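You operate a simulated robot arm through the tools that you are given. There is no shell and no other tool.

The job below is to be done with a simulated robot arm. You get a single attempt, and the scene is never put back.

Task
Rub wax on the dull patch of the side counter with the cream pad.
Fine: lid back on the wax tin, cream pad back; leave the scrub pad. A coat counts when it lies all over at full strength: go over it till it gets no stronger.

The check looks at the end state, three seconds after you hand in, the way a careful person would. Anything else that was tipped, shoved, dropped, spilled or broken makes it a failure. Lids that push on must go on centred and level and be pressed home; caps that screw on are set level and turned clockwise until they are tight.

Robot
A 7-joint arm with a two-finger parallel gripper, fixed in place. Base frame: the origin is on the floor under the middle of its stand, x ahead of it, y to its left, z up; the work surface is at about z = 910. Units: mm, degrees, N and s.
With the tool pointing down near the work surface it reaches from about 240 to 680 mm from the base axis. Its first joint turns from -66.0 to 66.0 degrees. Payload 2.4 kg.
The tool frame sits at the grasp point between the pads (the TCP): z along the fingers, y along the line on which they close. The tips reach 30 mm beyond it. Largest opening 94 mm; finger width 28, thickness 10; the body of the gripper, 50 by 96 mm, starts 55 mm behind the TCP.
Orientation is that of the tool frame in the base frame, as a unit quaternion [w, x, y, z]. With the fingers straight down and closing along the base's y, the tool's x points along the base's -x, its y along +y and its z along -z.

Tools
- The arm moves only by the tool apply_moves. Its argument "rows" is a list of rows, each an object (a shift or turn left out is 0, a gripper value left out holds the last) with "jaw": the gripper command, from -1 (shut) to 1 (fully open), values between in proportion; "travel": the shift along the tool's x, y, z in units of 30 mm (1.0 is 30 mm), a list of three; "turn": the turn, a rotation vector about the tool's x, y, z in units of 5 degrees (1.0 is 5 degrees), a list of three. In form: [{"jaw": jaw, "travel": [x, y, z], "turn": [rx, ry, rz]}, ...]. A call has 1 to 20 rows; each row shifts and turns the commanded pose from where the row before left it, along the tool's axes as they then stand. A call with a number of a shift or a turn outside -1 to 1 is refused whole. Each row takes 0.2 s and may step no farther than 50 mm and 8.6 degrees from the row before; otherwise, or with a gripper value out of range, the whole call is refused. Where a pose cannot be reached the arm comes as near as it can. A force on the tool above 40 N (or 10 N above the force at the start of the call, whichever is more), or a blocked arm, ends the call early, and 0.2 s more pass. Each finger travels about 153 mm/s and halts on what it meets, pressing with about 39 N; the grip force reading is that of the motor and also rises with nothing between the fingers. The clock runs only during rows and for 0.2 s after the last one: add rows that do not move to give the fingers time. The reply holds the time, the measured pose of the TCP, the force on the tool along the base axes, the opening and the grip force, in the units named above and with some noise, with the torque about the TCP (base axes, N m) and any sound that the robot's microphone picked up.
- Cameras (640 x 400 px; columns grow to the right, rows downward): "scene" is fixed at [22.1, 465.2, 1434.8]; the picture's right is [-0.87, -0.49, 0.00], its down [-0.31, 0.55, -0.77] and it looks along [0.38, -0.67, -0.64] (base axes); focal length 315 px, centre (320, 200). "wrist" rides on the gripper at [76, 14, -103] in the tool frame; the picture's right is [-0.18, 0.98, 0.00], its down [-0.75, -0.14, -0.64] and it looks along [-0.63, -0.12, 0.77] (tool axes); focal length 243 px, centre (320, 200). There is no depth. A picture from a camera that has moved, and an enlarged one, comes with that camera's place and axes in the base frame and with its lens.
- camera(camera): a new picture of that camera. The clock stands still meanwhile.
- zoom(camera, box): a new picture of the part [left, top, right, bottom] of that camera's present view, enlarged. The clock stands still meanwhile.
- close_job(): hands the job in; it is judged then, once.

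Nothing tells you positions but the pictures and the camera data. Unless the task says otherwise, let go and move clear before handing in.

The tools are called after "Emit:" by a JSON object that holds its "op" and its "data". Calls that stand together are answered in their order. apply_moves: Moves the arm, as the interface text tells. Its arguments: {"type":"object","properties":{"rows":{"type":"array","items":{"type":"object","properties":{"jaw":{"type":"number"},"travel":{"type":"array","items":{"type":"number"}},"turn":{"type":"array","items":{"type":"number"}}}}}},"required":["rows"]} The other tools are called the same way: camera (camera) takes a picture; zoom (camera, box) takes an enlarged picture of a part of a camera's view; close_job () hands the job in.

At the start:

```text
t: 0.0
eef_pos: [356.7, 25.7, 1200.2]
orientation: [0.0, 0.0, 1.0, 0.0]
ft_force: [0.0, 0.2, 0.6]
wrist_torque: [-0.03, -0.01, 0.04]
opening: 93.9
grasp_force: 0.0
```

scene: 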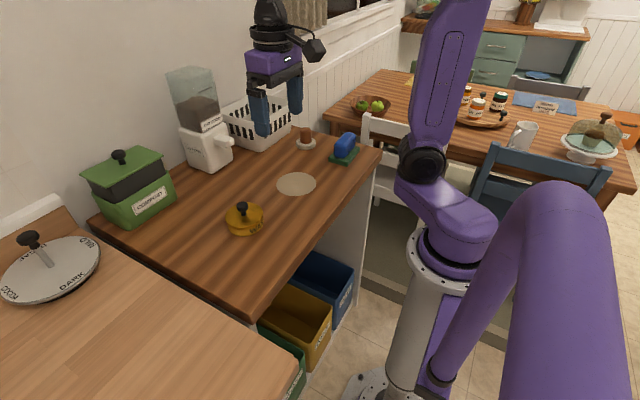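
wrist: 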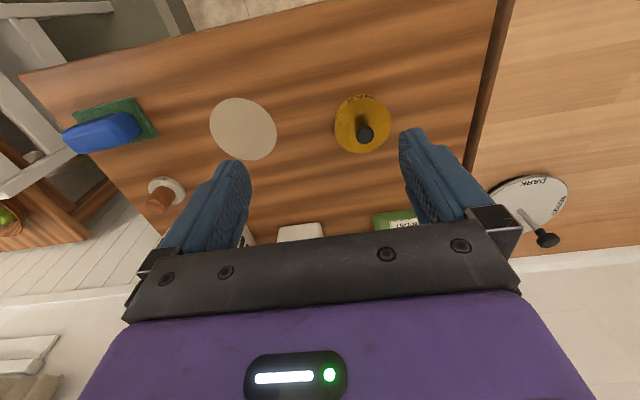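

I see the side counter with a yellow wax tin with a knobbed lid, a pale dull patch, a small cream pad with a brown handle and a scrub pad (blue/green). I'll take enlarged views to place them before I move.

Emit:
{"op": "zoom", "data": {"camera": "scene", "box": [200, 110, 400, 250]}}

Emit:
{"op": "zoom", "data": {"camera": "wrist", "box": [40, 60, 280, 220]}}

Emit:
{"op": "zoom", "data": {"camera": "wrist", "box": [280, 60, 440, 180]}}

```text
2.86 times, centred on (300, 180) of scene
camera zoom: at [22.1, 465.2, 1434.8], right [-0.87, -0.49, 0.0], down [-0.31, 0.55, -0.77], along [0.38, -0.67, -0.64], focal length 901 px, centre (377, 257)
```

zoom: 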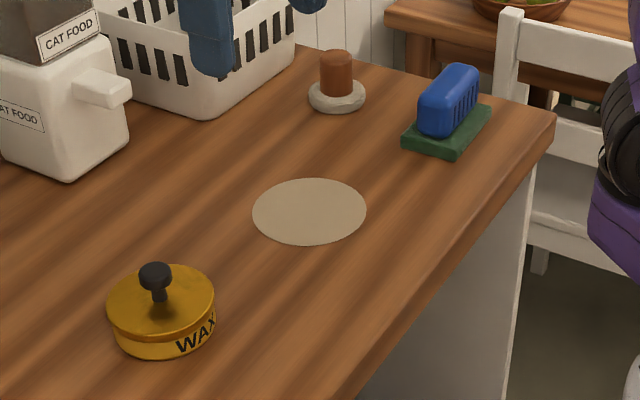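

```text
2.50 times, centred on (160, 140) of wrist
camera zoom: at [281.3, 41.3, 1302.3], right [0.18, 0.98, 0.0], down [0.75, -0.14, 0.64], along [0.63, -0.12, -0.77], focal length 606 px, centre (720, 350)
```

zoom: 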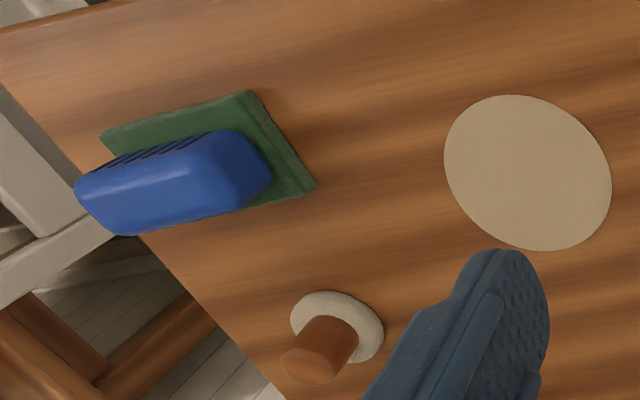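

```text
3.33 times, centred on (360, 120) of wrist
camera zoom: at [281.3, 41.3, 1302.3], right [0.18, 0.98, 0.0], down [0.75, -0.14, 0.64], along [0.63, -0.12, -0.77], focal length 809 px, centre (187, 467)
```

zoom: 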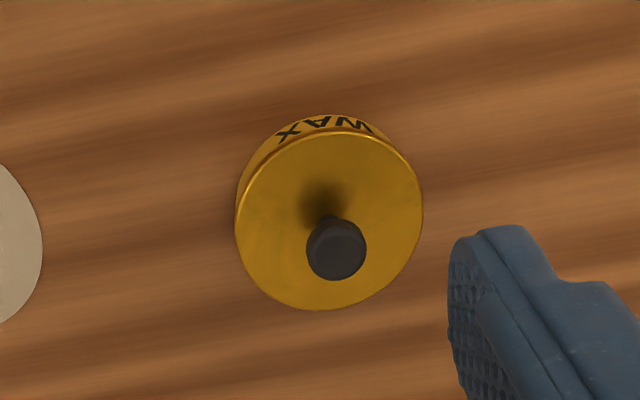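

The geometry is consistent between both cameras: patch centre near (428, -118) with about 54 mm radius, tin near (440, 80), cream pad near (512, -305). I'll move to above the tin and take a closer look at the lid.

Emit:
{"op": "apply_moves", "data": {"rows": [{"jaw": 1, "travel": [-0.6, 0.4, 0.7]}, {"travel": [-0.6, 0.4, 0.7]}, {"travel": [-0.6, 0.4, 0.7]}, {"travel": [-0.6, 0.4, 0.7]}, {}]}}

Emit:
{"op": "camera", "data": {"camera": "wrist"}}

Emit:
{"op": "camera", "data": {"camera": "scene"}}

```text
t: 1.2
eef_pos: [430.2, 74.6, 1115.9]
orientation: [0.0, 0.0, 1.0, 0.0]
ft_force: [-0.1, 1.1, -0.1]
wrist_torque: [-0.01, -0.02, 0.0]
opening: 94.1
grasp_force: 0.1
```

```text
taken
camera wrist: at [354.8, 90.6, 1218.1], right [0.18, 0.98, 0.0], down [0.75, -0.14, 0.64], along [0.63, -0.12, -0.77], focal length 243 px, centre (320, 200)
```

wrist: 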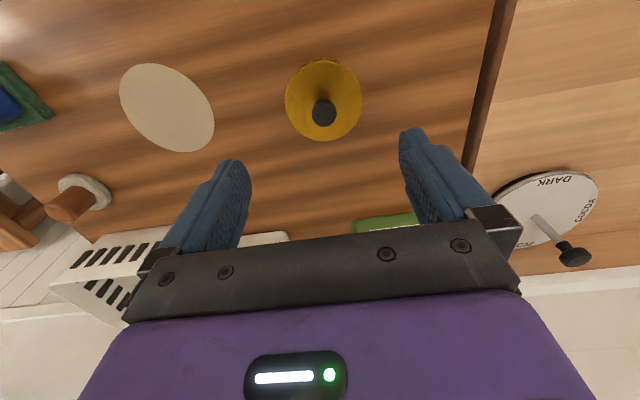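

```text
taken
```

scene: 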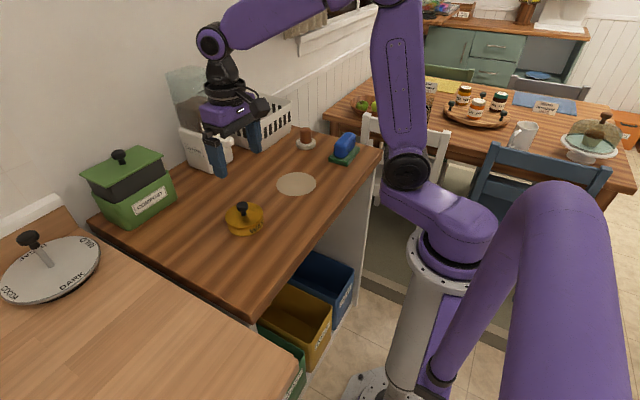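

The tin sits near (440, 78). I'll zoom in to find the knob height and the lid details.

Emit:
{"op": "zoom", "data": {"camera": "wrist", "box": [270, 40, 390, 160]}}

Emit:
{"op": "zoom", "data": {"camera": "scene", "box": [210, 190, 280, 245]}}

Emit:
{"op": "zoom", "data": {"camera": "scene", "box": [285, 115, 335, 160]}}

```text
3.33 times, centred on (330, 100) of wrist
camera zoom: at [354.8, 90.6, 1218.1], right [0.18, 0.98, 0.0], down [0.75, -0.14, 0.64], along [0.63, -0.12, -0.77], focal length 809 px, centre (287, 533)
```

zoom: 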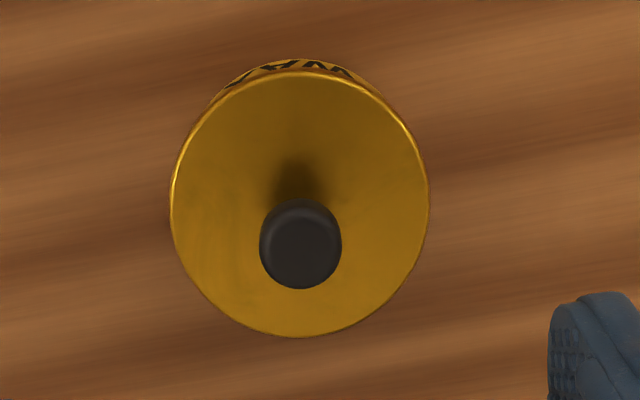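

```text
7.27 times, centred on (245, 218) of scene
camera zoom: at [22.1, 465.2, 1434.8], right [-0.87, -0.49, 0.0], down [-0.31, 0.55, -0.77], along [0.38, -0.67, -0.64], focal length 2293 px, centre (866, 73)
```

zoom: 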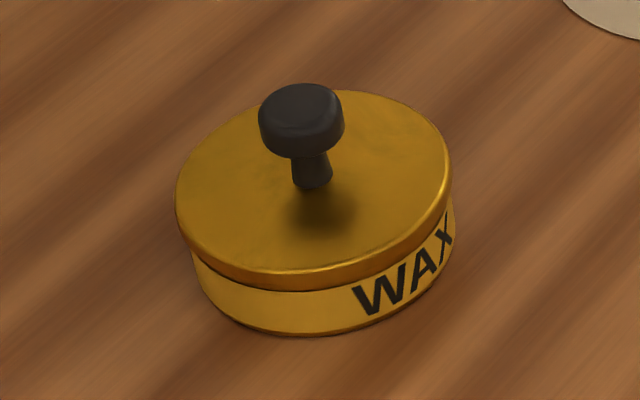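

```text
8.89 times, centred on (310, 138) of scene
camera zoom: at [22.1, 465.2, 1434.8], right [-0.87, -0.49, 0.0], down [-0.31, 0.55, -0.77], along [0.38, -0.67, -0.64], focal length 2802 px, centre (409, 756)
```

zoom: 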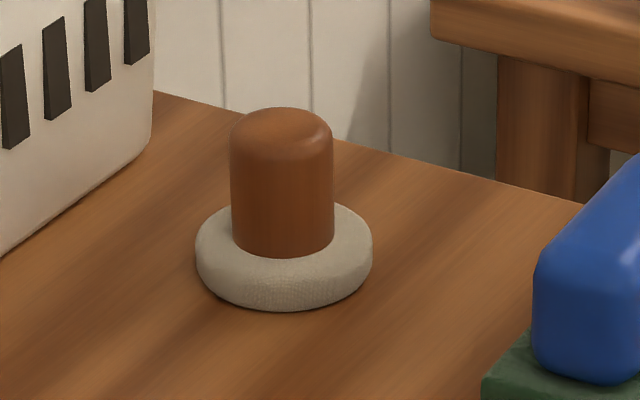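

The lid has a central knob: head about 27 mm wide, top at z≈970, lid top at z≈937, centred near (444, 78.5). I'll come down above the knob and check alignment before closing.

Emit:
{"op": "apply_moves", "data": {"rows": [{"jaw": 1, "travel": [-0.117, 0.033, 0.9]}, {"travel": [-0.117, 0.033, 0.9]}, {"travel": [-0.117, 0.033, 0.9]}, {"travel": [-0.117, 0.033, 0.9]}, {}, {}]}}

Emit:
{"op": "camera", "data": {"camera": "wrist"}}

Emit:
{"op": "zoom", "data": {"camera": "scene", "box": [180, 130, 310, 250]}}

```text
t: 2.6
eef_pos: [442.8, 76.7, 1007.8]
orientation: [0.0, -0.001, 1.0, 0.0]
ft_force: [1.2, -0.2, 0.7]
wrist_torque: [0.0, 0.01, 0.0]
opening: 93.9
grasp_force: 0.1
```

```text
taken
camera wrist: at [367.4, 93.1, 1109.2], right [0.18, 0.98, 0.0], down [0.75, -0.14, 0.64], along [0.63, -0.12, -0.77], focal length 243 px, centre (320, 200)
```

wrist: 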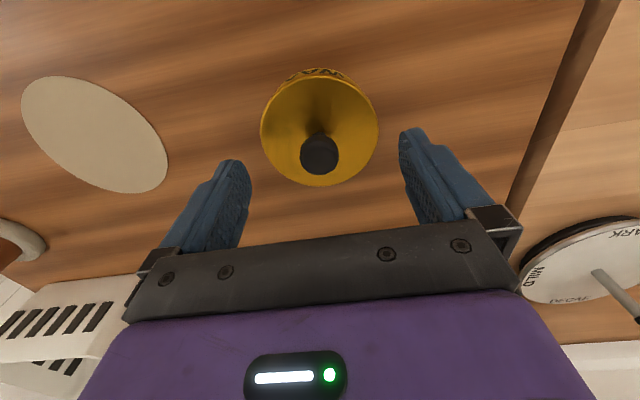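

```text
3.33 times, centred on (245, 190) of scene
camera zoom: at [22.1, 465.2, 1434.8], right [-0.87, -0.49, 0.0], down [-0.31, 0.55, -0.77], along [0.38, -0.67, -0.64], focal length 1051 px, centre (570, 233)
```

zoom: 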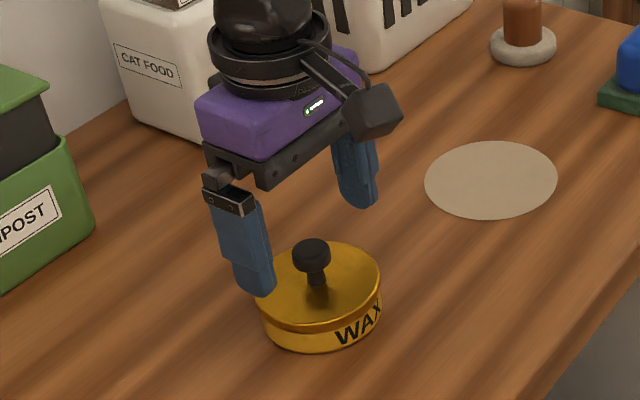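

Alignment is good within about 2 mm. Now descending to z≈970 (tips about 3 mm above the lid) and closing on the knob.

Emit:
{"op": "apply_moves", "data": {"rows": [{"travel": [0, 0.03, 0.617]}, {"travel": [0, 0.03, 0.617]}, {}, {}]}}

Emit:
{"op": "apply_moves", "data": {"rows": [{"jaw": 0}, {}, {"jaw": -0.3}, {"jaw": -1}, {}, {}]}}

Emit:
{"op": "camera", "data": {"camera": "wrist"}}

Emit:
{"op": "zoom", "data": {"camera": "scene", "box": [180, 130, 310, 250]}}

```text
t: 3.6
eef_pos: [444.3, 79.2, 970.0]
orientation: [-0.001, 0.0, 1.0, -0.001]
ft_force: [0.5, 0.0, 0.3]
wrist_torque: [0.02, 0.02, 0.0]
opening: 94.1
grasp_force: 0.0
```

```text
t: 5.0
eef_pos: [445.8, 78.5, 969.9]
orientation: [0.0, 0.0, 1.0, 0.0]
ft_force: [0.2, -0.6, -0.2]
wrist_torque: [-0.02, -0.03, -0.04]
opening: 83.0
grasp_force: 39.1
heard: snap
```

```text
taken
camera wrist: at [368.8, 94.1, 1073.0], right [0.18, 0.98, 0.0], down [0.75, -0.14, 0.64], along [0.63, -0.12, -0.77], focal length 243 px, centre (320, 200)
```

wrist: 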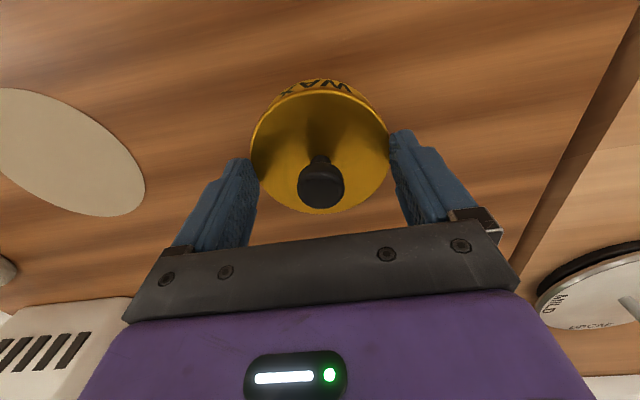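

```text
3.33 times, centred on (245, 190) of scene
camera zoom: at [22.1, 465.2, 1434.8], right [-0.87, -0.49, 0.0], down [-0.31, 0.55, -0.77], along [0.38, -0.67, -0.64], focal length 1051 px, centre (570, 233)
```

zoom: 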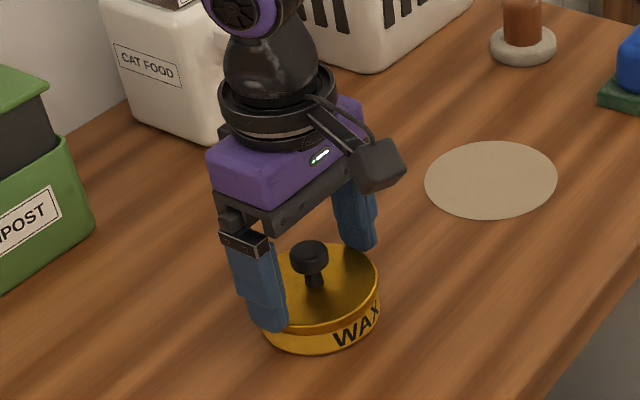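

The fingers stopped at 83 mm, so they met the lid rim rather than the knob, and I heard a snap. I'll look closely before doing anything else.

Emit:
{"op": "zoom", "data": {"camera": "scene", "box": [200, 190, 270, 245]}}

Emit:
{"op": "zoom", "data": {"camera": "wrist", "box": [220, 70, 420, 220]}}

```text
7.27 times, centred on (235, 218) of scene
camera zoom: at [22.1, 465.2, 1434.8], right [-0.87, -0.49, 0.0], down [-0.31, 0.55, -0.77], along [0.38, -0.67, -0.64], focal length 2293 px, centre (938, 73)
```

zoom: 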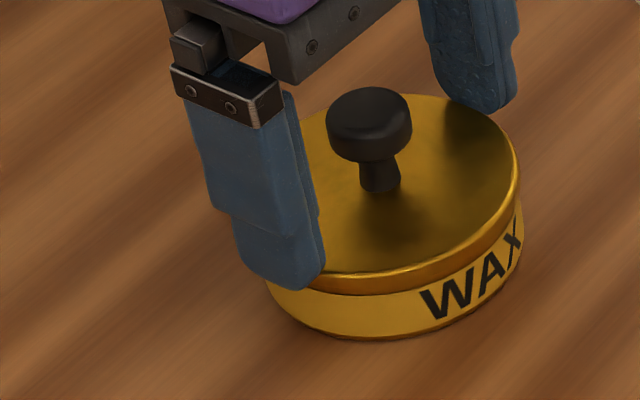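

```text
2.67 times, centred on (320, 145) of wrist
camera zoom: at [368.8, 94.1, 1073.0], right [0.18, 0.98, 0.0], down [0.75, -0.14, 0.64], along [0.63, -0.12, -0.77], focal length 647 px, centre (320, 347)
```

zoom: 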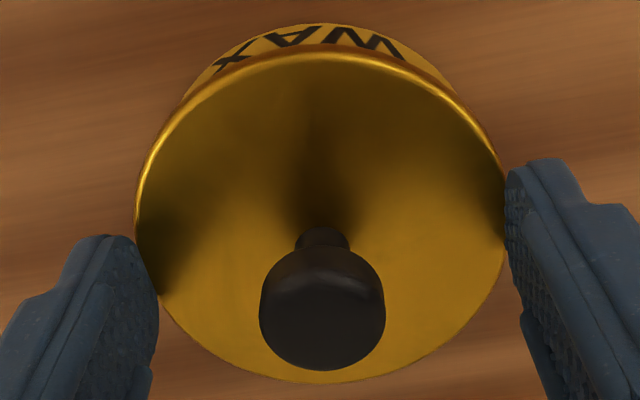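

The lid still looks level and seated; the tips are just clasping its rim, so the tin is a bit taller than I estimated. I'll open, rise about 11 mm and grip the knob head instead.

Emit:
{"op": "apply_moves", "data": {"rows": [{"jaw": 1}, {}, {}, {"travel": [0, 0, -0.37]}, {}, {}]}}

Emit:
{"op": "zoom", "data": {"camera": "scene", "box": [200, 190, 270, 245]}}

Emit:
{"op": "zoom", "data": {"camera": "wrist", "box": [220, 70, 420, 220]}}

```text
t: 6.4
eef_pos: [443.6, 79.8, 981.4]
orientation: [0.0, 0.0, 1.0, -0.001]
ft_force: [0.5, 0.2, -0.9]
wrist_torque: [0.01, 0.0, 0.01]
opening: 94.2
grasp_force: 0.0
heard: snap
```

```text
7.27 times, centred on (235, 218) of scene
camera zoom: at [22.1, 465.2, 1434.8], right [-0.87, -0.49, 0.0], down [-0.31, 0.55, -0.77], along [0.38, -0.67, -0.64], focal length 2293 px, centre (938, 73)
```

zoom: 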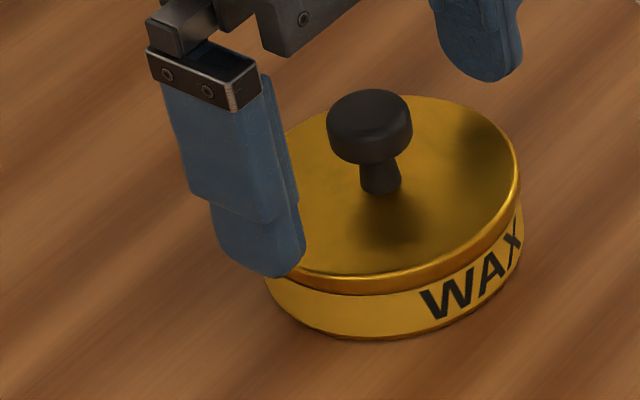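

```text
2.67 times, centred on (320, 145) of wrist
camera zoom: at [368.3, 95.3, 1084.1], right [0.18, 0.98, 0.0], down [0.75, -0.14, 0.64], along [0.63, -0.12, -0.77], focal length 647 px, centre (320, 347)
```

zoom: 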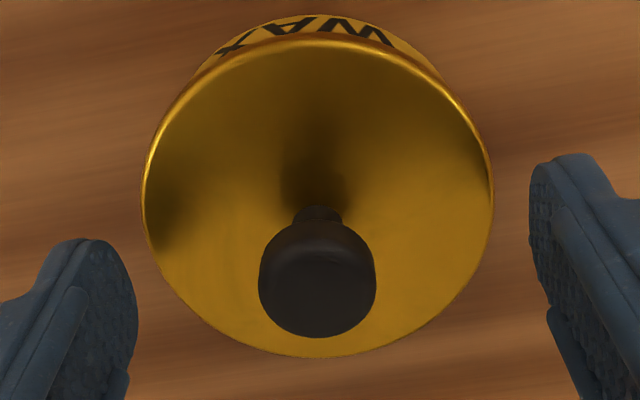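

The lid is level and the tin only moved a millimetre or so. Closing now on the knob head.

Emit:
{"op": "apply_moves", "data": {"rows": [{"jaw": 0}, {}, {"jaw": -0.3}, {"jaw": -1}, {}, {}]}}

Emit:
{"op": "zoom", "data": {"camera": "scene", "box": [200, 190, 270, 245]}}

Emit:
{"op": "zoom", "data": {"camera": "wrist", "box": [220, 70, 420, 220]}}

```text
t: 7.8
eef_pos: [443.1, 79.8, 982.7]
orientation: [-0.001, 0.0, 1.0, 0.0]
ft_force: [1.0, -0.5, -0.5]
wrist_torque: [0.02, -0.04, 0.01]
opening: 24.1
grasp_force: 39.7
heard: snap
```

```text
7.27 times, centred on (235, 218) of scene
camera zoom: at [22.1, 465.2, 1434.8], right [-0.87, -0.49, 0.0], down [-0.31, 0.55, -0.77], along [0.38, -0.67, -0.64], focal length 2293 px, centre (938, 73)
```

zoom: 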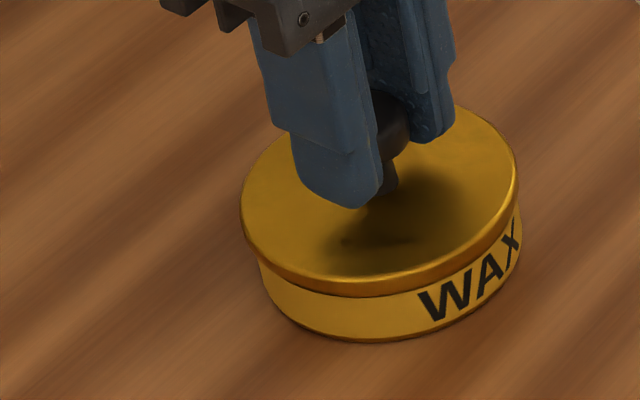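

```text
2.67 times, centred on (320, 145) of wrist
camera zoom: at [368.3, 95.3, 1084.0], right [0.18, 0.98, 0.0], down [0.75, -0.14, 0.64], along [0.63, -0.12, -0.77], focal length 647 px, centre (320, 347)
```

zoom: 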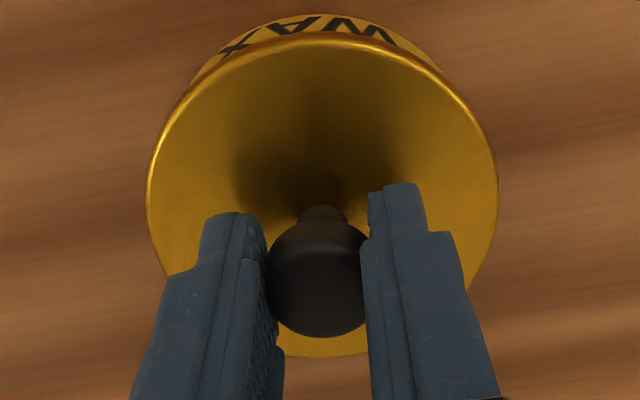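

The knob is held firmly at 24 mm. Lifting slowly and watching the force.

Emit:
{"op": "apply_moves", "data": {"rows": [{"travel": [0, 0, -0.1]}, {"travel": [0, 0, -0.1]}, {"travel": [0, 0, -0.1]}, {"travel": [0, 0, -0.1]}, {"travel": [0, 0, -0.2]}, {"travel": [0, 0, -0.2]}, {}]}}

Emit:
{"op": "zoom", "data": {"camera": "scene", "box": [180, 170, 280, 250]}}

```text
t: 9.4
eef_pos: [442.4, 80.5, 1007.3]
orientation: [0.0, 0.0, 1.0, 0.0]
ft_force: [-0.2, -0.6, 0.1]
wrist_torque: [0.0, -0.01, -0.03]
opening: 23.5
grasp_force: 38.8
```

```text
5.00 times, centred on (230, 210) of scene
camera zoom: at [22.1, 465.2, 1434.8], right [-0.87, -0.49, 0.0], down [-0.31, 0.55, -0.77], along [0.38, -0.67, -0.64], focal length 1576 px, centre (770, 150)
```

zoom: 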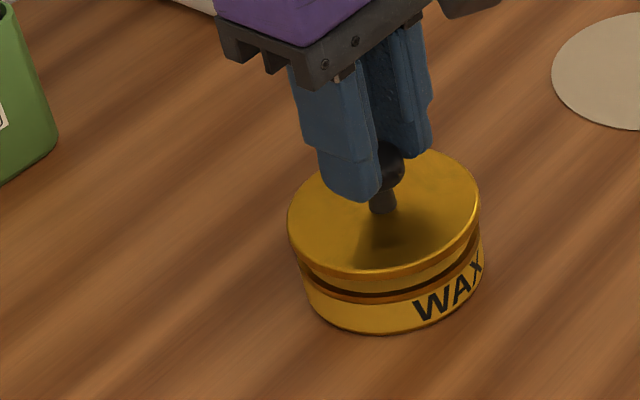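

The lid is coming off the tin cleanly. Lifting further to clear it.

Emit:
{"op": "apply_moves", "data": {"rows": [{"travel": [0, 0, -0.6]}, {"travel": [0, 0, -0.7]}, {"travel": [0, 0, -0.7]}, {}]}}

Emit:
{"op": "zoom", "data": {"camera": "scene", "box": [170, 140, 290, 250]}}

Emit:
{"op": "camera", "data": {"camera": "wrist"}}

```text
t: 10.4
eef_pos: [442.4, 78.2, 1068.2]
orientation: [-0.001, 0.0, 1.0, 0.0]
ft_force: [0.1, 0.2, -0.6]
wrist_torque: [-0.02, 0.0, 0.01]
opening: 23.3
grasp_force: 39.2
```

```text
3.64 times, centred on (230, 195) of scene
camera zoom: at [22.1, 465.2, 1434.8], right [-0.87, -0.49, 0.0], down [-0.31, 0.55, -0.77], along [0.38, -0.67, -0.64], focal length 1146 px, centre (647, 218)
```

zoom: 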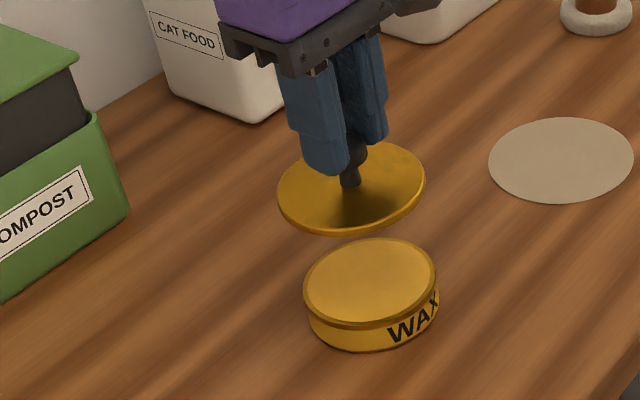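

```text
taken
camera wrist: at [367.1, 94.4, 1169.2], right [0.18, 0.98, 0.0], down [0.75, -0.14, 0.64], along [0.63, -0.12, -0.77], focal length 243 px, centre (320, 200)
```

wrist: 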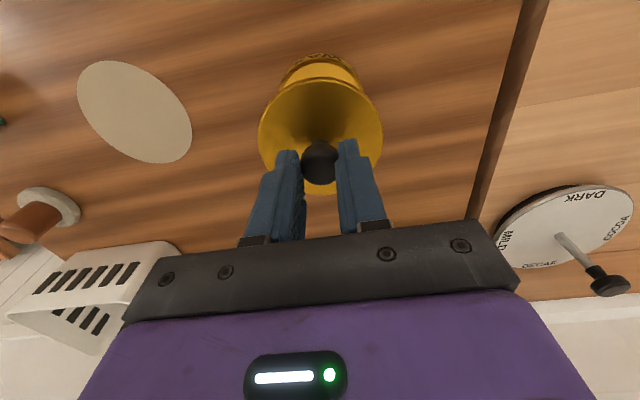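

The lid is free and the wax is exposed. I'll carry the lid to the clear counter area behind, around (555, 0), and lower it.

Emit:
{"op": "apply_moves", "data": {"rows": [{"travel": [-0.75, -0.52, 0]}, {"travel": [-0.75, -0.52, 0]}, {"travel": [-0.75, -0.52, 0]}, {"travel": [-0.75, -0.52, 0]}, {"travel": [-0.75, -0.52, 0]}, {"travel": [0, 0, 0.6]}, {"travel": [0, 0, 0.9]}, {"travel": [0, 0, 0.9]}, {"travel": [0, 0, 0.6]}, {}]}}

Emit:
{"op": "zoom", "data": {"camera": "scene", "box": [170, 110, 310, 250]}}

Emit:
{"op": "camera", "data": {"camera": "wrist"}}

```text
t: 12.6
eef_pos: [555.4, 3.1, 974.9]
orientation: [0.0, 0.0, 1.0, 0.0]
ft_force: [0.4, 0.2, -0.4]
wrist_torque: [0.01, 0.0, 0.03]
opening: 23.6
grasp_force: 39.2
```

```text
2.86 times, centred on (240, 180) of scene
camera zoom: at [22.1, 465.2, 1434.8], right [-0.87, -0.49, 0.0], down [-0.31, 0.55, -0.77], along [0.38, -0.67, -0.64], focal length 901 px, centre (549, 257)
```

zoom: 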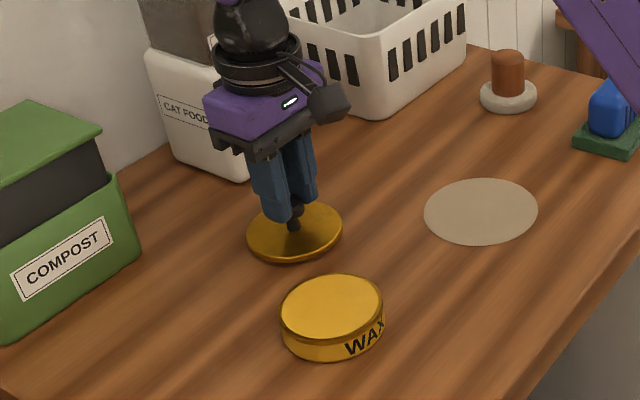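

```text
taken
camera wrist: at [478.6, 18.1, 1077.0], right [0.18, 0.98, 0.0], down [0.75, -0.14, 0.64], along [0.63, -0.12, -0.77], focal length 243 px, centre (320, 200)
```

wrist: 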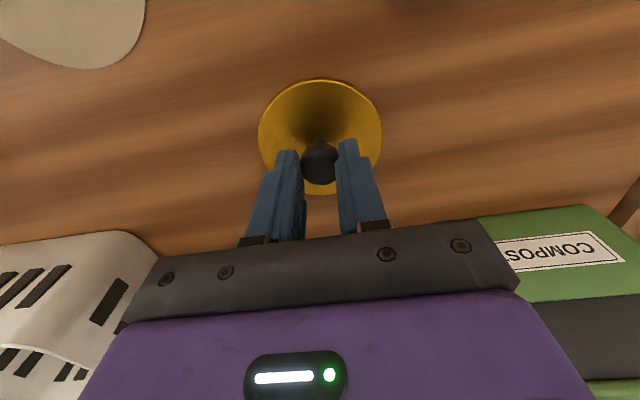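

Clear space below. Lowering in small steps until I feel contact.

Emit:
{"op": "apply_moves", "data": {"rows": [{"travel": [0, 0, 0.1]}, {"travel": [0, 0, 0.1]}, {"travel": [0, 0, 0.1]}, {"travel": [0, 0, 0.1]}, {}]}}

Emit:
{"op": "zoom", "data": {"camera": "scene", "box": [200, 165, 270, 220]}}

```text
t: 13.7
eef_pos: [555.2, 1.7, 966.7]
orientation: [0.0, 0.0, 1.0, 0.0]
ft_force: [-4.8, 0.2, 10.0]
wrist_torque: [0.03, 0.26, 0.05]
opening: 23.3
grasp_force: 39.1
stopped in row 5: the force on the tool passed its limit at 42 N (the readings are from after the stop); the commanded pose is now the measured one
```

```text
7.27 times, centred on (235, 192) of scene
camera zoom: at [21.8, 465.2, 1434.8], right [-0.87, -0.49, 0.0], down [-0.31, 0.55, -0.77], along [0.38, -0.67, -0.64], focal length 2293 px, centre (938, 254)
```

zoom: 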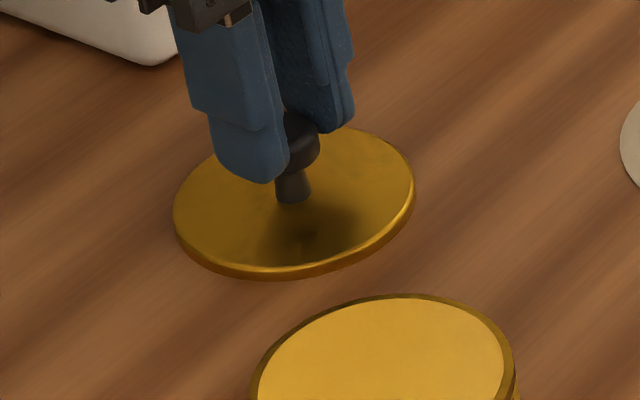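

The lid is resting on the counter (contact at TCP z≈967). I'll open gently and rise straight up.

Emit:
{"op": "apply_moves", "data": {"rows": [{"jaw": 0}, {}, {}, {"travel": [0, 0, -0.5]}, {"travel": [0, 0, -1]}, {"travel": [0, 0, -1]}, {"travel": [0, 0, -1]}, {}]}}

Emit:
{"op": "zoom", "data": {"camera": "scene", "box": [180, 140, 300, 250]}}

Emit:
{"op": "camera", "data": {"camera": "wrist"}}

```text
t: 15.5
eef_pos: [553.8, 4.2, 1072.2]
orientation: [0.0, 0.002, 1.0, 0.0]
ft_force: [-0.4, 0.0, -0.1]
wrist_torque: [0.01, 0.03, 0.01]
opening: 47.3
grasp_force: 0.0
```

```text
3.64 times, centred on (240, 195) of scene
camera zoom: at [22.1, 465.2, 1434.8], right [-0.87, -0.49, 0.0], down [-0.31, 0.55, -0.77], along [0.38, -0.67, -0.64], focal length 1146 px, centre (611, 218)
```

zoom: 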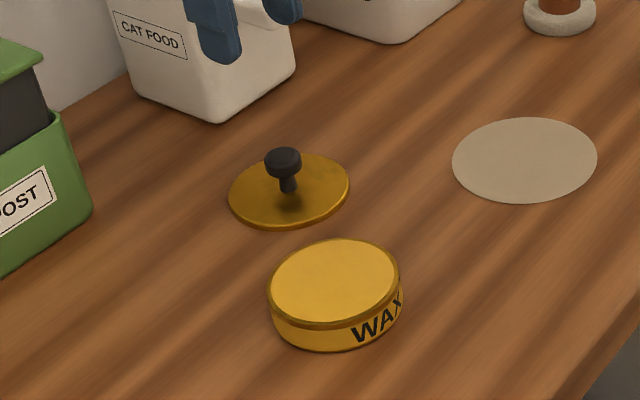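

```text
taken
camera wrist: at [479.2, 20.0, 1175.0], right [0.18, 0.98, 0.0], down [0.75, -0.14, 0.64], along [0.63, -0.12, -0.77], focal length 243 px, centre (320, 200)
```

wrist: 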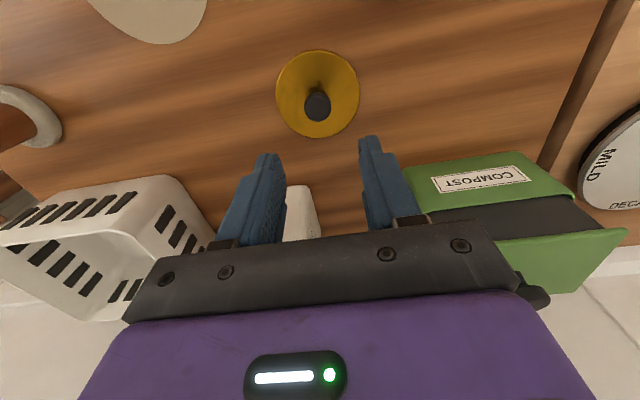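

The lid sits flat at about (554, 3.5). Next, moving over to the cream pad near (517, -311).

Emit:
{"op": "apply_moves", "data": {"rows": [{"jaw": 1, "travel": [0.11, -0.95, 0]}, {"travel": [0.11, -0.95, 0]}, {"travel": [0.11, -0.95, 0]}, {"travel": [0.11, -0.95, 0]}, {"travel": [0.11, -0.95, 0]}, {"travel": [0.11, -0.95, 0]}, {"travel": [0.11, -0.95, 0]}, {"travel": [0.11, -0.95, 0]}, {"travel": [0.11, -0.95, 0]}, {"travel": [0.11, -0.95, 0]}, {"travel": [0.11, -0.95, 0]}, {}]}}

Emit:
{"op": "camera", "data": {"camera": "wrist"}}

Emit:
{"op": "camera", "data": {"camera": "scene"}}

```text
t: 18.1
eef_pos: [519.5, -309.5, 1072.6]
orientation: [0.001, -0.001, 1.0, 0.0]
ft_force: [0.6, -0.2, -0.3]
wrist_torque: [0.02, -0.04, -0.01]
opening: 94.3
grasp_force: 0.1
```

```text
taken
camera wrist: at [444.3, -295.4, 1175.0], right [0.18, 0.98, 0.0], down [0.75, -0.14, 0.64], along [0.63, -0.12, -0.77], focal length 243 px, centre (320, 200)
```

wrist: 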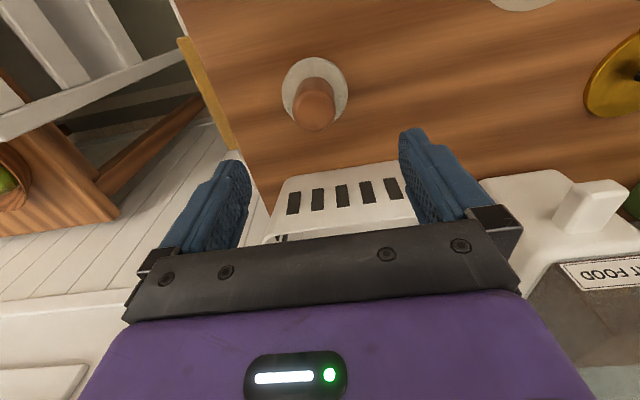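

```text
taken
```

scene: 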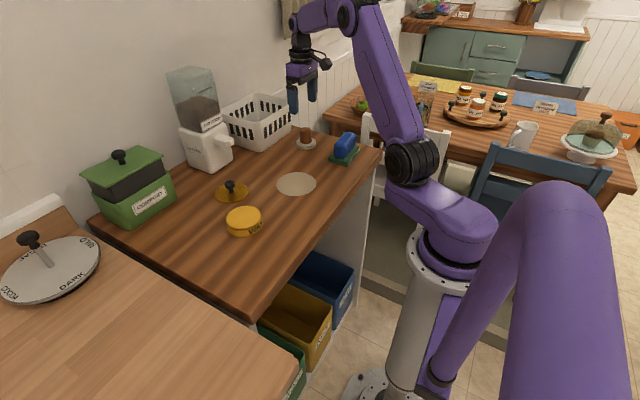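

The pad is just below, slightly off in y. Zooming for exact centring.

Emit:
{"op": "zoom", "data": {"camera": "wrist", "box": [260, 40, 370, 150]}}

Emit:
{"op": "zoom", "data": {"camera": "scene", "box": [260, 40, 370, 170]}}

```text
3.64 times, centred on (315, 95) of wrist
camera zoom: at [444.3, -295.4, 1175.0], right [0.18, 0.98, 0.0], down [0.75, -0.14, 0.64], along [0.63, -0.12, -0.77], focal length 882 px, centre (338, 582)
```

zoom: 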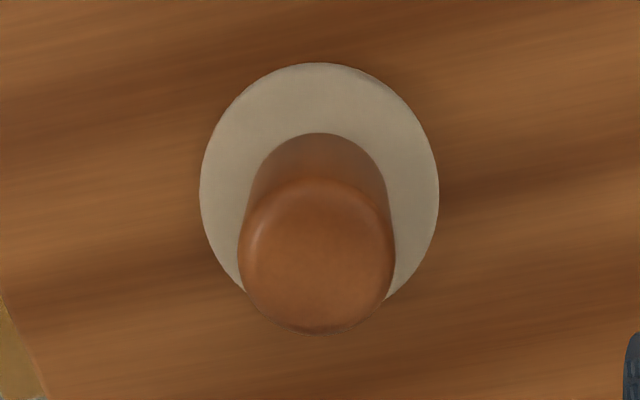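

```text
3.08 times, centred on (315, 105) of scene
camera zoom: at [22.1, 465.2, 1434.8], right [-0.87, -0.49, 0.0], down [-0.31, 0.55, -0.77], along [0.38, -0.67, -0.64], focal length 970 px, centre (335, 492)
```

zoom: 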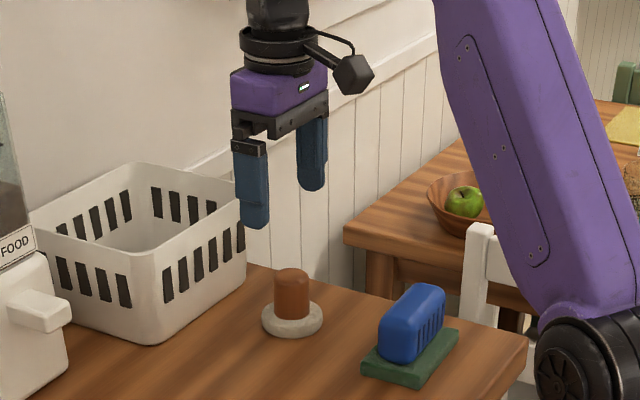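

Pad centre is near (515.5, -314.4), with the handle top around z≈972. Descending around the handle to TCP z≈967, leaving the tips above the pad.

Emit:
{"op": "apply_moves", "data": {"rows": [{"jaw": 1, "travel": [0.143, -0.163, 0.5]}, {"travel": [0, 0, 0.7]}, {"travel": [0, 0, 0.8]}, {"travel": [0, 0, 0.7]}, {}, {}]}}

Emit:
{"op": "camera", "data": {"camera": "wrist"}}

Emit:
{"op": "zoom", "data": {"camera": "scene", "box": [260, 80, 360, 180]}}

```text
t: 19.5
eef_pos: [514.6, -317.4, 990.6]
orientation: [0.001, 0.0, 1.0, 0.001]
ft_force: [0.3, 0.3, -0.8]
wrist_torque: [0.01, 0.01, -0.01]
opening: 93.9
grasp_force: 0.0
```

```text
taken
camera wrist: at [439.1, -301.9, 1092.2], right [0.18, 0.98, 0.0], down [0.75, -0.14, 0.64], along [0.63, -0.12, -0.77], focal length 243 px, centre (320, 200)
```

wrist: 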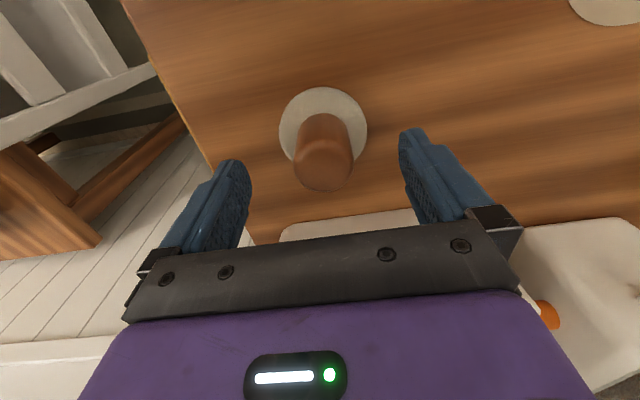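

```text
4.00 times, centred on (310, 130) of scene
camera zoom: at [22.1, 465.2, 1434.8], right [-0.87, -0.49, 0.0], down [-0.31, 0.55, -0.77], along [0.38, -0.67, -0.64], focal length 1261 px, centre (360, 480)
```

zoom: 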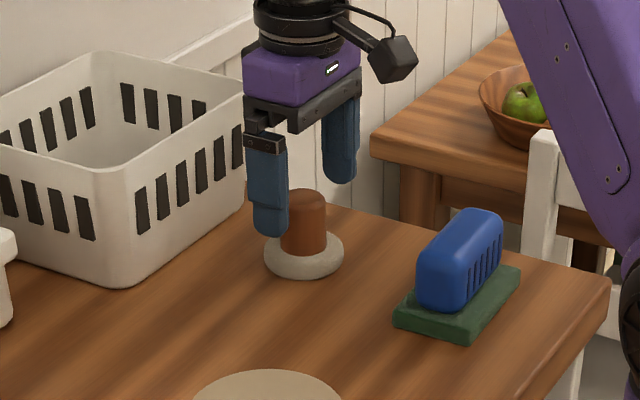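

Nearly centred; a small y correction and the final descent, then closing on the handle.

Emit:
{"op": "apply_moves", "data": {"rows": [{"travel": [-0.02, 0.08, 0.4]}, {"travel": [0, 0, 0.4]}, {}, {}]}}

Emit:
{"op": "zoom", "data": {"camera": "scene", "box": [270, 100, 350, 170]}}

Emit:
{"op": "camera", "data": {"camera": "wrist"}}

```text
t: 20.5
eef_pos: [516.4, -315.1, 966.5]
orientation: [0.001, 0.001, 1.0, -0.001]
ft_force: [0.4, 0.0, 0.9]
wrist_torque: [0.0, 0.01, -0.01]
opening: 94.0
grasp_force: 0.0
```

```text
5.71 times, centred on (310, 135) of scene
camera zoom: at [22.1, 465.2, 1434.8], right [-0.87, -0.49, 0.0], down [-0.31, 0.55, -0.77], along [0.38, -0.67, -0.64], focal length 1802 px, centre (377, 571)
```

zoom: 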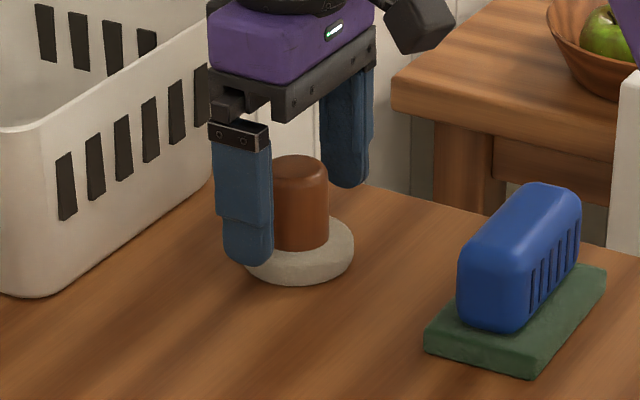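

```text
taken
camera wrist: at [440.2, -299.6, 1067.7], right [0.18, 0.98, 0.0], down [0.75, -0.14, 0.64], along [0.63, -0.12, -0.77], focal length 243 px, centre (320, 200)
```

wrist: 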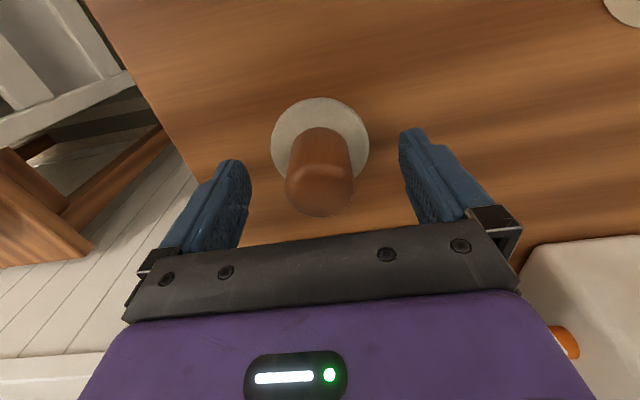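

Closing on the handle (expecting about 36 mm).

Emit:
{"op": "apply_moves", "data": {"rows": [{"jaw": 0.4}, {"jaw": 0}, {"jaw": -0.1}, {"jaw": -0.3}, {"jaw": -1}, {}, {}]}}

Emit:
{"op": "zoom", "data": {"camera": "scene", "box": [270, 100, 350, 170]}}

Emit:
{"op": "camera", "data": {"camera": "wrist"}}

```text
t: 22.1
eef_pos: [515.4, -316.4, 965.5]
orientation: [0.0, 0.001, 1.0, 0.0]
ft_force: [0.6, -1.5, 1.8]
wrist_torque: [0.01, -0.02, -0.01]
opening: 36.7
grasp_force: 38.9
```

```text
5.71 times, centred on (310, 135) of scene
camera zoom: at [22.1, 465.2, 1434.8], right [-0.87, -0.49, 0.0], down [-0.31, 0.55, -0.77], along [0.38, -0.67, -0.64], focal length 1802 px, centre (377, 571)
```

zoom: 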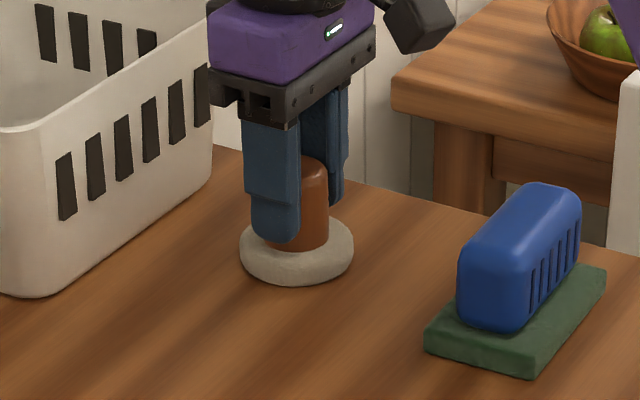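

```text
taken
camera wrist: at [440.2, -299.6, 1067.9], right [0.18, 0.98, 0.0], down [0.75, -0.14, 0.64], along [0.63, -0.12, -0.77], focal length 243 px, centre (320, 200)
```

wrist: 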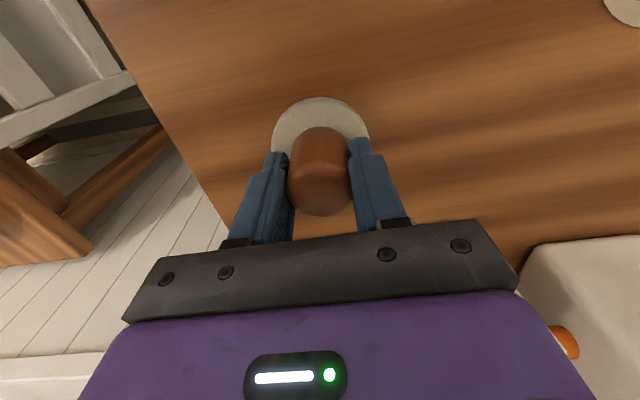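

Got the handle at 36.7 mm, with the pad bottom 56 mm below TCP; its home pose is about (516, -315.5). Lifting and carrying it toward the tin.

Emit:
{"op": "apply_moves", "data": {"rows": [{"travel": [0, 0, -0.2]}, {"travel": [0, 0, -0.5]}, {"travel": [0, 0, -0.9]}, {"travel": [0, 0, -0.9]}, {"travel": [0, 0, -0.9]}, {}]}}

Emit:
{"op": "apply_moves", "data": {"rows": [{"travel": [0.174, 0.94, 0]}, {"travel": [0.174, 0.94, 0]}, {"travel": [0.174, 0.94, 0]}, {"travel": [0.174, 0.94, 0]}, {"travel": [0.174, 0.94, 0]}, {"travel": [0.174, 0.94, 0]}, {"travel": [0.174, 0.94, 0]}, {"travel": [0.174, 0.94, 0]}, {"travel": [0.174, 0.94, 0]}, {"travel": [0.174, 0.94, 0]}, {"travel": [0.174, 0.94, 0]}, {"travel": [0.174, 0.94, 0]}, {"travel": [0.174, 0.94, 0]}, {"travel": [0.174, 0.94, 0]}, {}, {}]}}

Emit:
{"op": "camera", "data": {"camera": "wrist"}}

Emit:
{"op": "zoom", "data": {"camera": "scene", "box": [170, 130, 310, 250]}}

```text
t: 23.5
eef_pos: [513.1, -314.0, 1066.1]
orientation: [0.001, 0.0, 1.0, -0.001]
ft_force: [0.2, -1.0, -0.9]
wrist_torque: [-0.01, -0.01, -0.02]
opening: 36.6
grasp_force: 38.8
```

```text
t: 26.9
eef_pos: [444.2, 77.9, 1069.2]
orientation: [0.001, 0.001, 1.0, 0.0]
ft_force: [-0.3, -0.7, -1.2]
wrist_torque: [-0.01, 0.04, 0.01]
opening: 36.4
grasp_force: 38.8
```

```text
taken
camera wrist: at [368.5, 93.5, 1170.4], right [0.19, 0.98, 0.0], down [0.75, -0.14, 0.64], along [0.63, -0.12, -0.77], focal length 243 px, centre (320, 200)
```

wrist: 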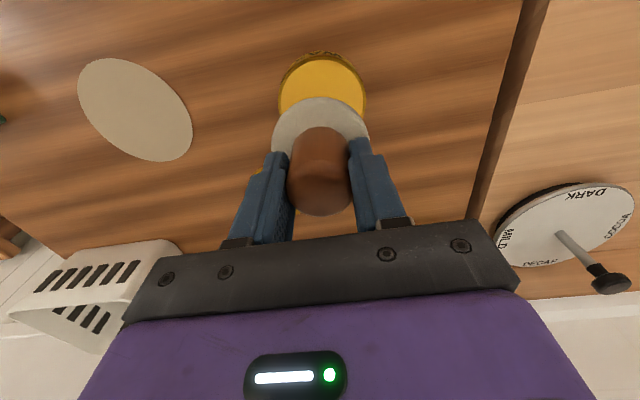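

```text
3.33 times, centred on (240, 190) of scene
camera zoom: at [22.1, 465.2, 1434.8], right [-0.87, -0.49, 0.0], down [-0.31, 0.55, -0.77], along [0.38, -0.67, -0.64], focal length 1051 px, centre (587, 233)
```

zoom: 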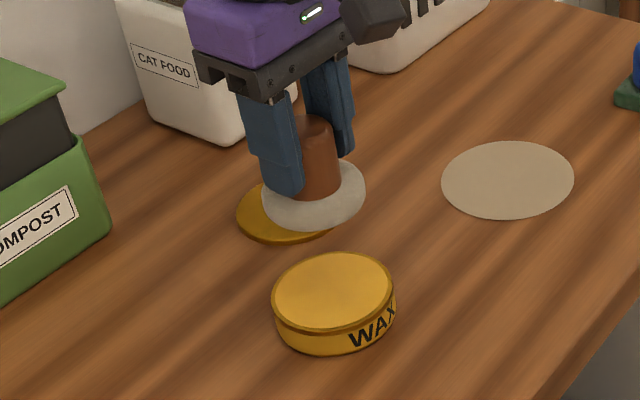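

The pad is over the tin area. I'll zoom in on the tin to find its centre and rim height before dipping.

Emit:
{"op": "zoom", "data": {"camera": "wrist", "box": [260, 30, 390, 140]}}

Emit:
{"op": "zoom", "data": {"camera": "scene", "box": [215, 190, 275, 245]}}

```text
3.64 times, centred on (325, 85) of wrist
camera zoom: at [368.5, 93.5, 1170.4], right [0.19, 0.98, 0.0], down [0.75, -0.14, 0.64], along [0.63, -0.12, -0.77], focal length 882 px, centre (302, 618)
```

zoom: 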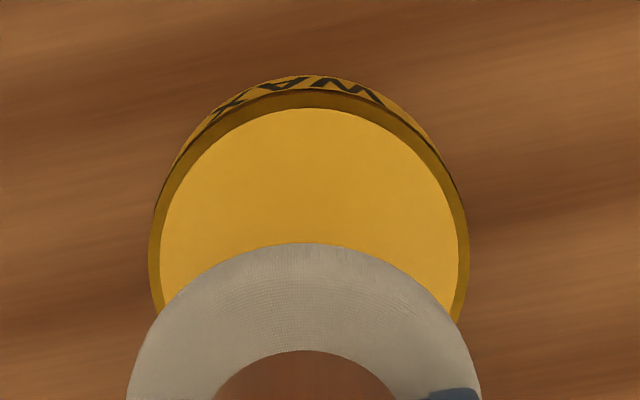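

```text
7.27 times, centred on (245, 218) of scene
camera zoom: at [22.1, 465.2, 1434.8], right [-0.87, -0.49, 0.0], down [-0.31, 0.55, -0.77], along [0.38, -0.67, -0.64], focal length 2293 px, centre (866, 73)
```

zoom: 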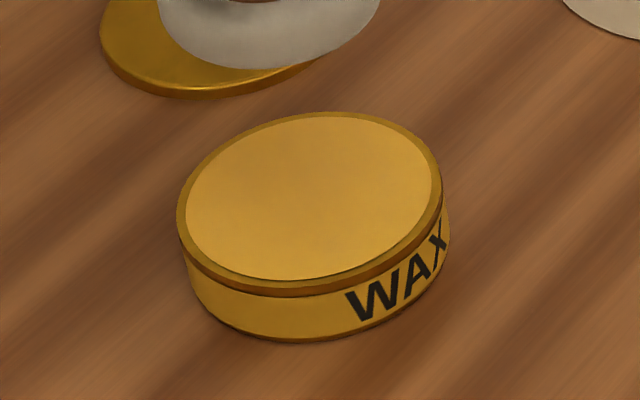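

The tin is open with wax near the rim: inner diameter about 76 mm against a 66 mm pad, centre about (445, 80). I'll lower to just above the wax with a small centring correction.

Emit:
{"op": "apply_moves", "data": {"rows": [{"travel": [-0.03, 0.02, 0.7]}, {"travel": [0, 0, 0.7]}, {"travel": [0, 0, 0.7]}, {"travel": [0, 0, 0.2]}, {}, {}]}}

Emit:
{"op": "zoom", "data": {"camera": "scene", "box": [195, 165, 285, 245]}}

Emit:
{"op": "zoom", "data": {"camera": "wrist", "box": [240, 50, 400, 200]}}

```text
t: 28.3
eef_pos: [441.0, 81.2, 1001.1]
orientation: [0.0, 0.001, 1.0, 0.0]
ft_force: [0.0, 0.4, -0.5]
wrist_torque: [-0.03, -0.01, -0.02]
opening: 36.5
grasp_force: 39.7
```

```text
5.00 times, centred on (240, 205) of scene
camera zoom: at [22.1, 465.2, 1434.8], right [-0.87, -0.49, 0.0], down [-0.31, 0.55, -0.77], along [0.38, -0.67, -0.64], focal length 1576 px, centre (720, 175)
```

zoom: 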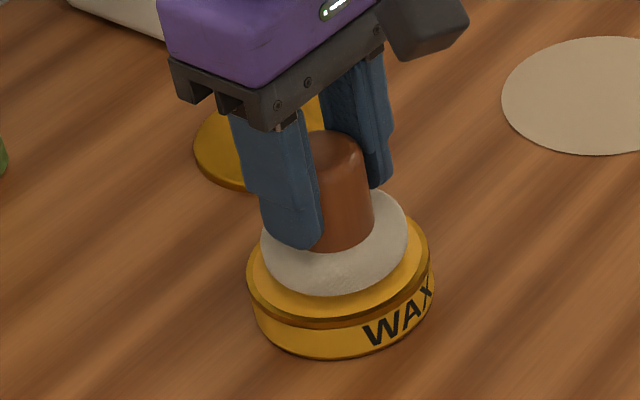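

```text
2.67 times, centred on (320, 125) of wrist
camera zoom: at [366.1, 96.6, 1101.9], right [0.18, 0.98, 0.0], down [0.75, -0.14, 0.64], along [0.63, -0.12, -0.77], focal length 647 px, centre (320, 400)
```

zoom: 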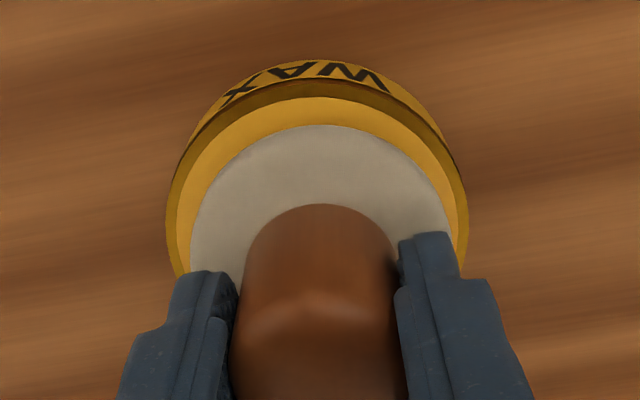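

The pad is slightly off centre in the tin (about 2 mm); I'll correct and lower to just above the rim, then recheck.

Emit:
{"op": "apply_moves", "data": {"rows": [{"travel": [-0.06, -0.05, 0.1]}, {"travel": [0, 0, 0.1]}, {}, {}]}}

Emit:
{"op": "zoom", "data": {"camera": "scene", "box": [215, 185, 275, 245]}}

Emit:
{"op": "zoom", "data": {"camera": "wrist", "box": [260, 60, 380, 160]}}

```text
t: 29.3
eef_pos: [444.5, 80.3, 994.7]
orientation: [0.0, 0.0, 1.0, 0.0]
ft_force: [-0.1, 0.8, -0.2]
wrist_torque: [-0.04, -0.05, 0.02]
opening: 36.5
grasp_force: 39.1
```

```text
6.67 times, centred on (245, 215) of scene
camera zoom: at [22.1, 465.2, 1434.8], right [-0.87, -0.49, 0.0], down [-0.31, 0.55, -0.77], along [0.38, -0.67, -0.64], focal length 2102 px, centre (820, 100)
```

zoom: 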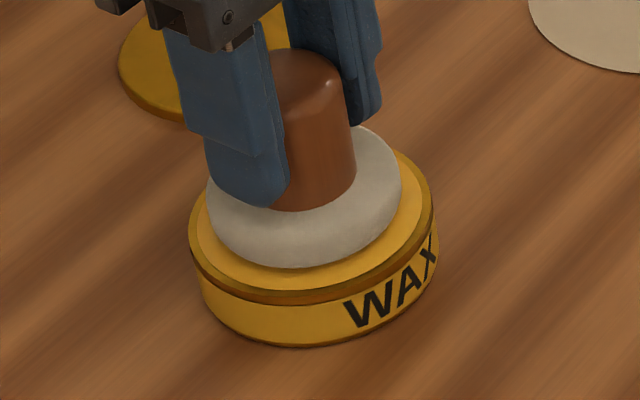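

```text
4.00 times, centred on (320, 110) of wrist
camera zoom: at [369.2, 95.5, 1096.4], right [0.18, 0.98, 0.0], down [0.75, -0.14, 0.64], along [0.63, -0.12, -0.77], focal length 970 px, centre (320, 560)
```

zoom: 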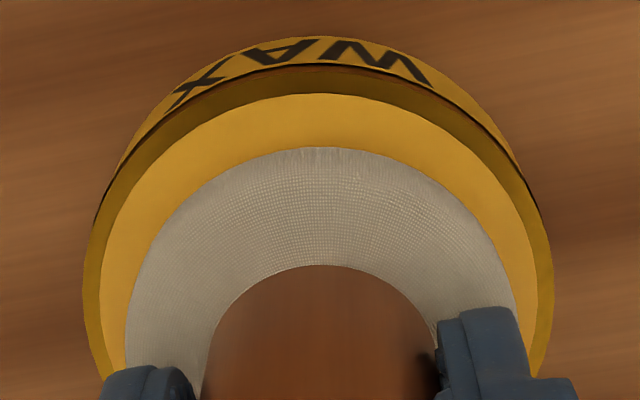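

The pad is now centred within about a millimetre. Lowering in 1 mm steps onto the wax.

Emit:
{"op": "apply_moves", "data": {"rows": [{"travel": [0, -0.02, 0.05]}, {"travel": [0, 0, 0.05]}, {"travel": [0, 0, 0.033]}, {"travel": [0, 0, 0.033]}, {}]}}

```text
t: 30.5
eef_pos: [446.1, 81.2, 990.9]
orientation: [0.002, 0.0, 1.0, 0.001]
ft_force: [-2.7, 5.8, 37.9]
wrist_torque: [0.2, 0.09, -0.02]
opening: 36.5
grasp_force: 39.1
```

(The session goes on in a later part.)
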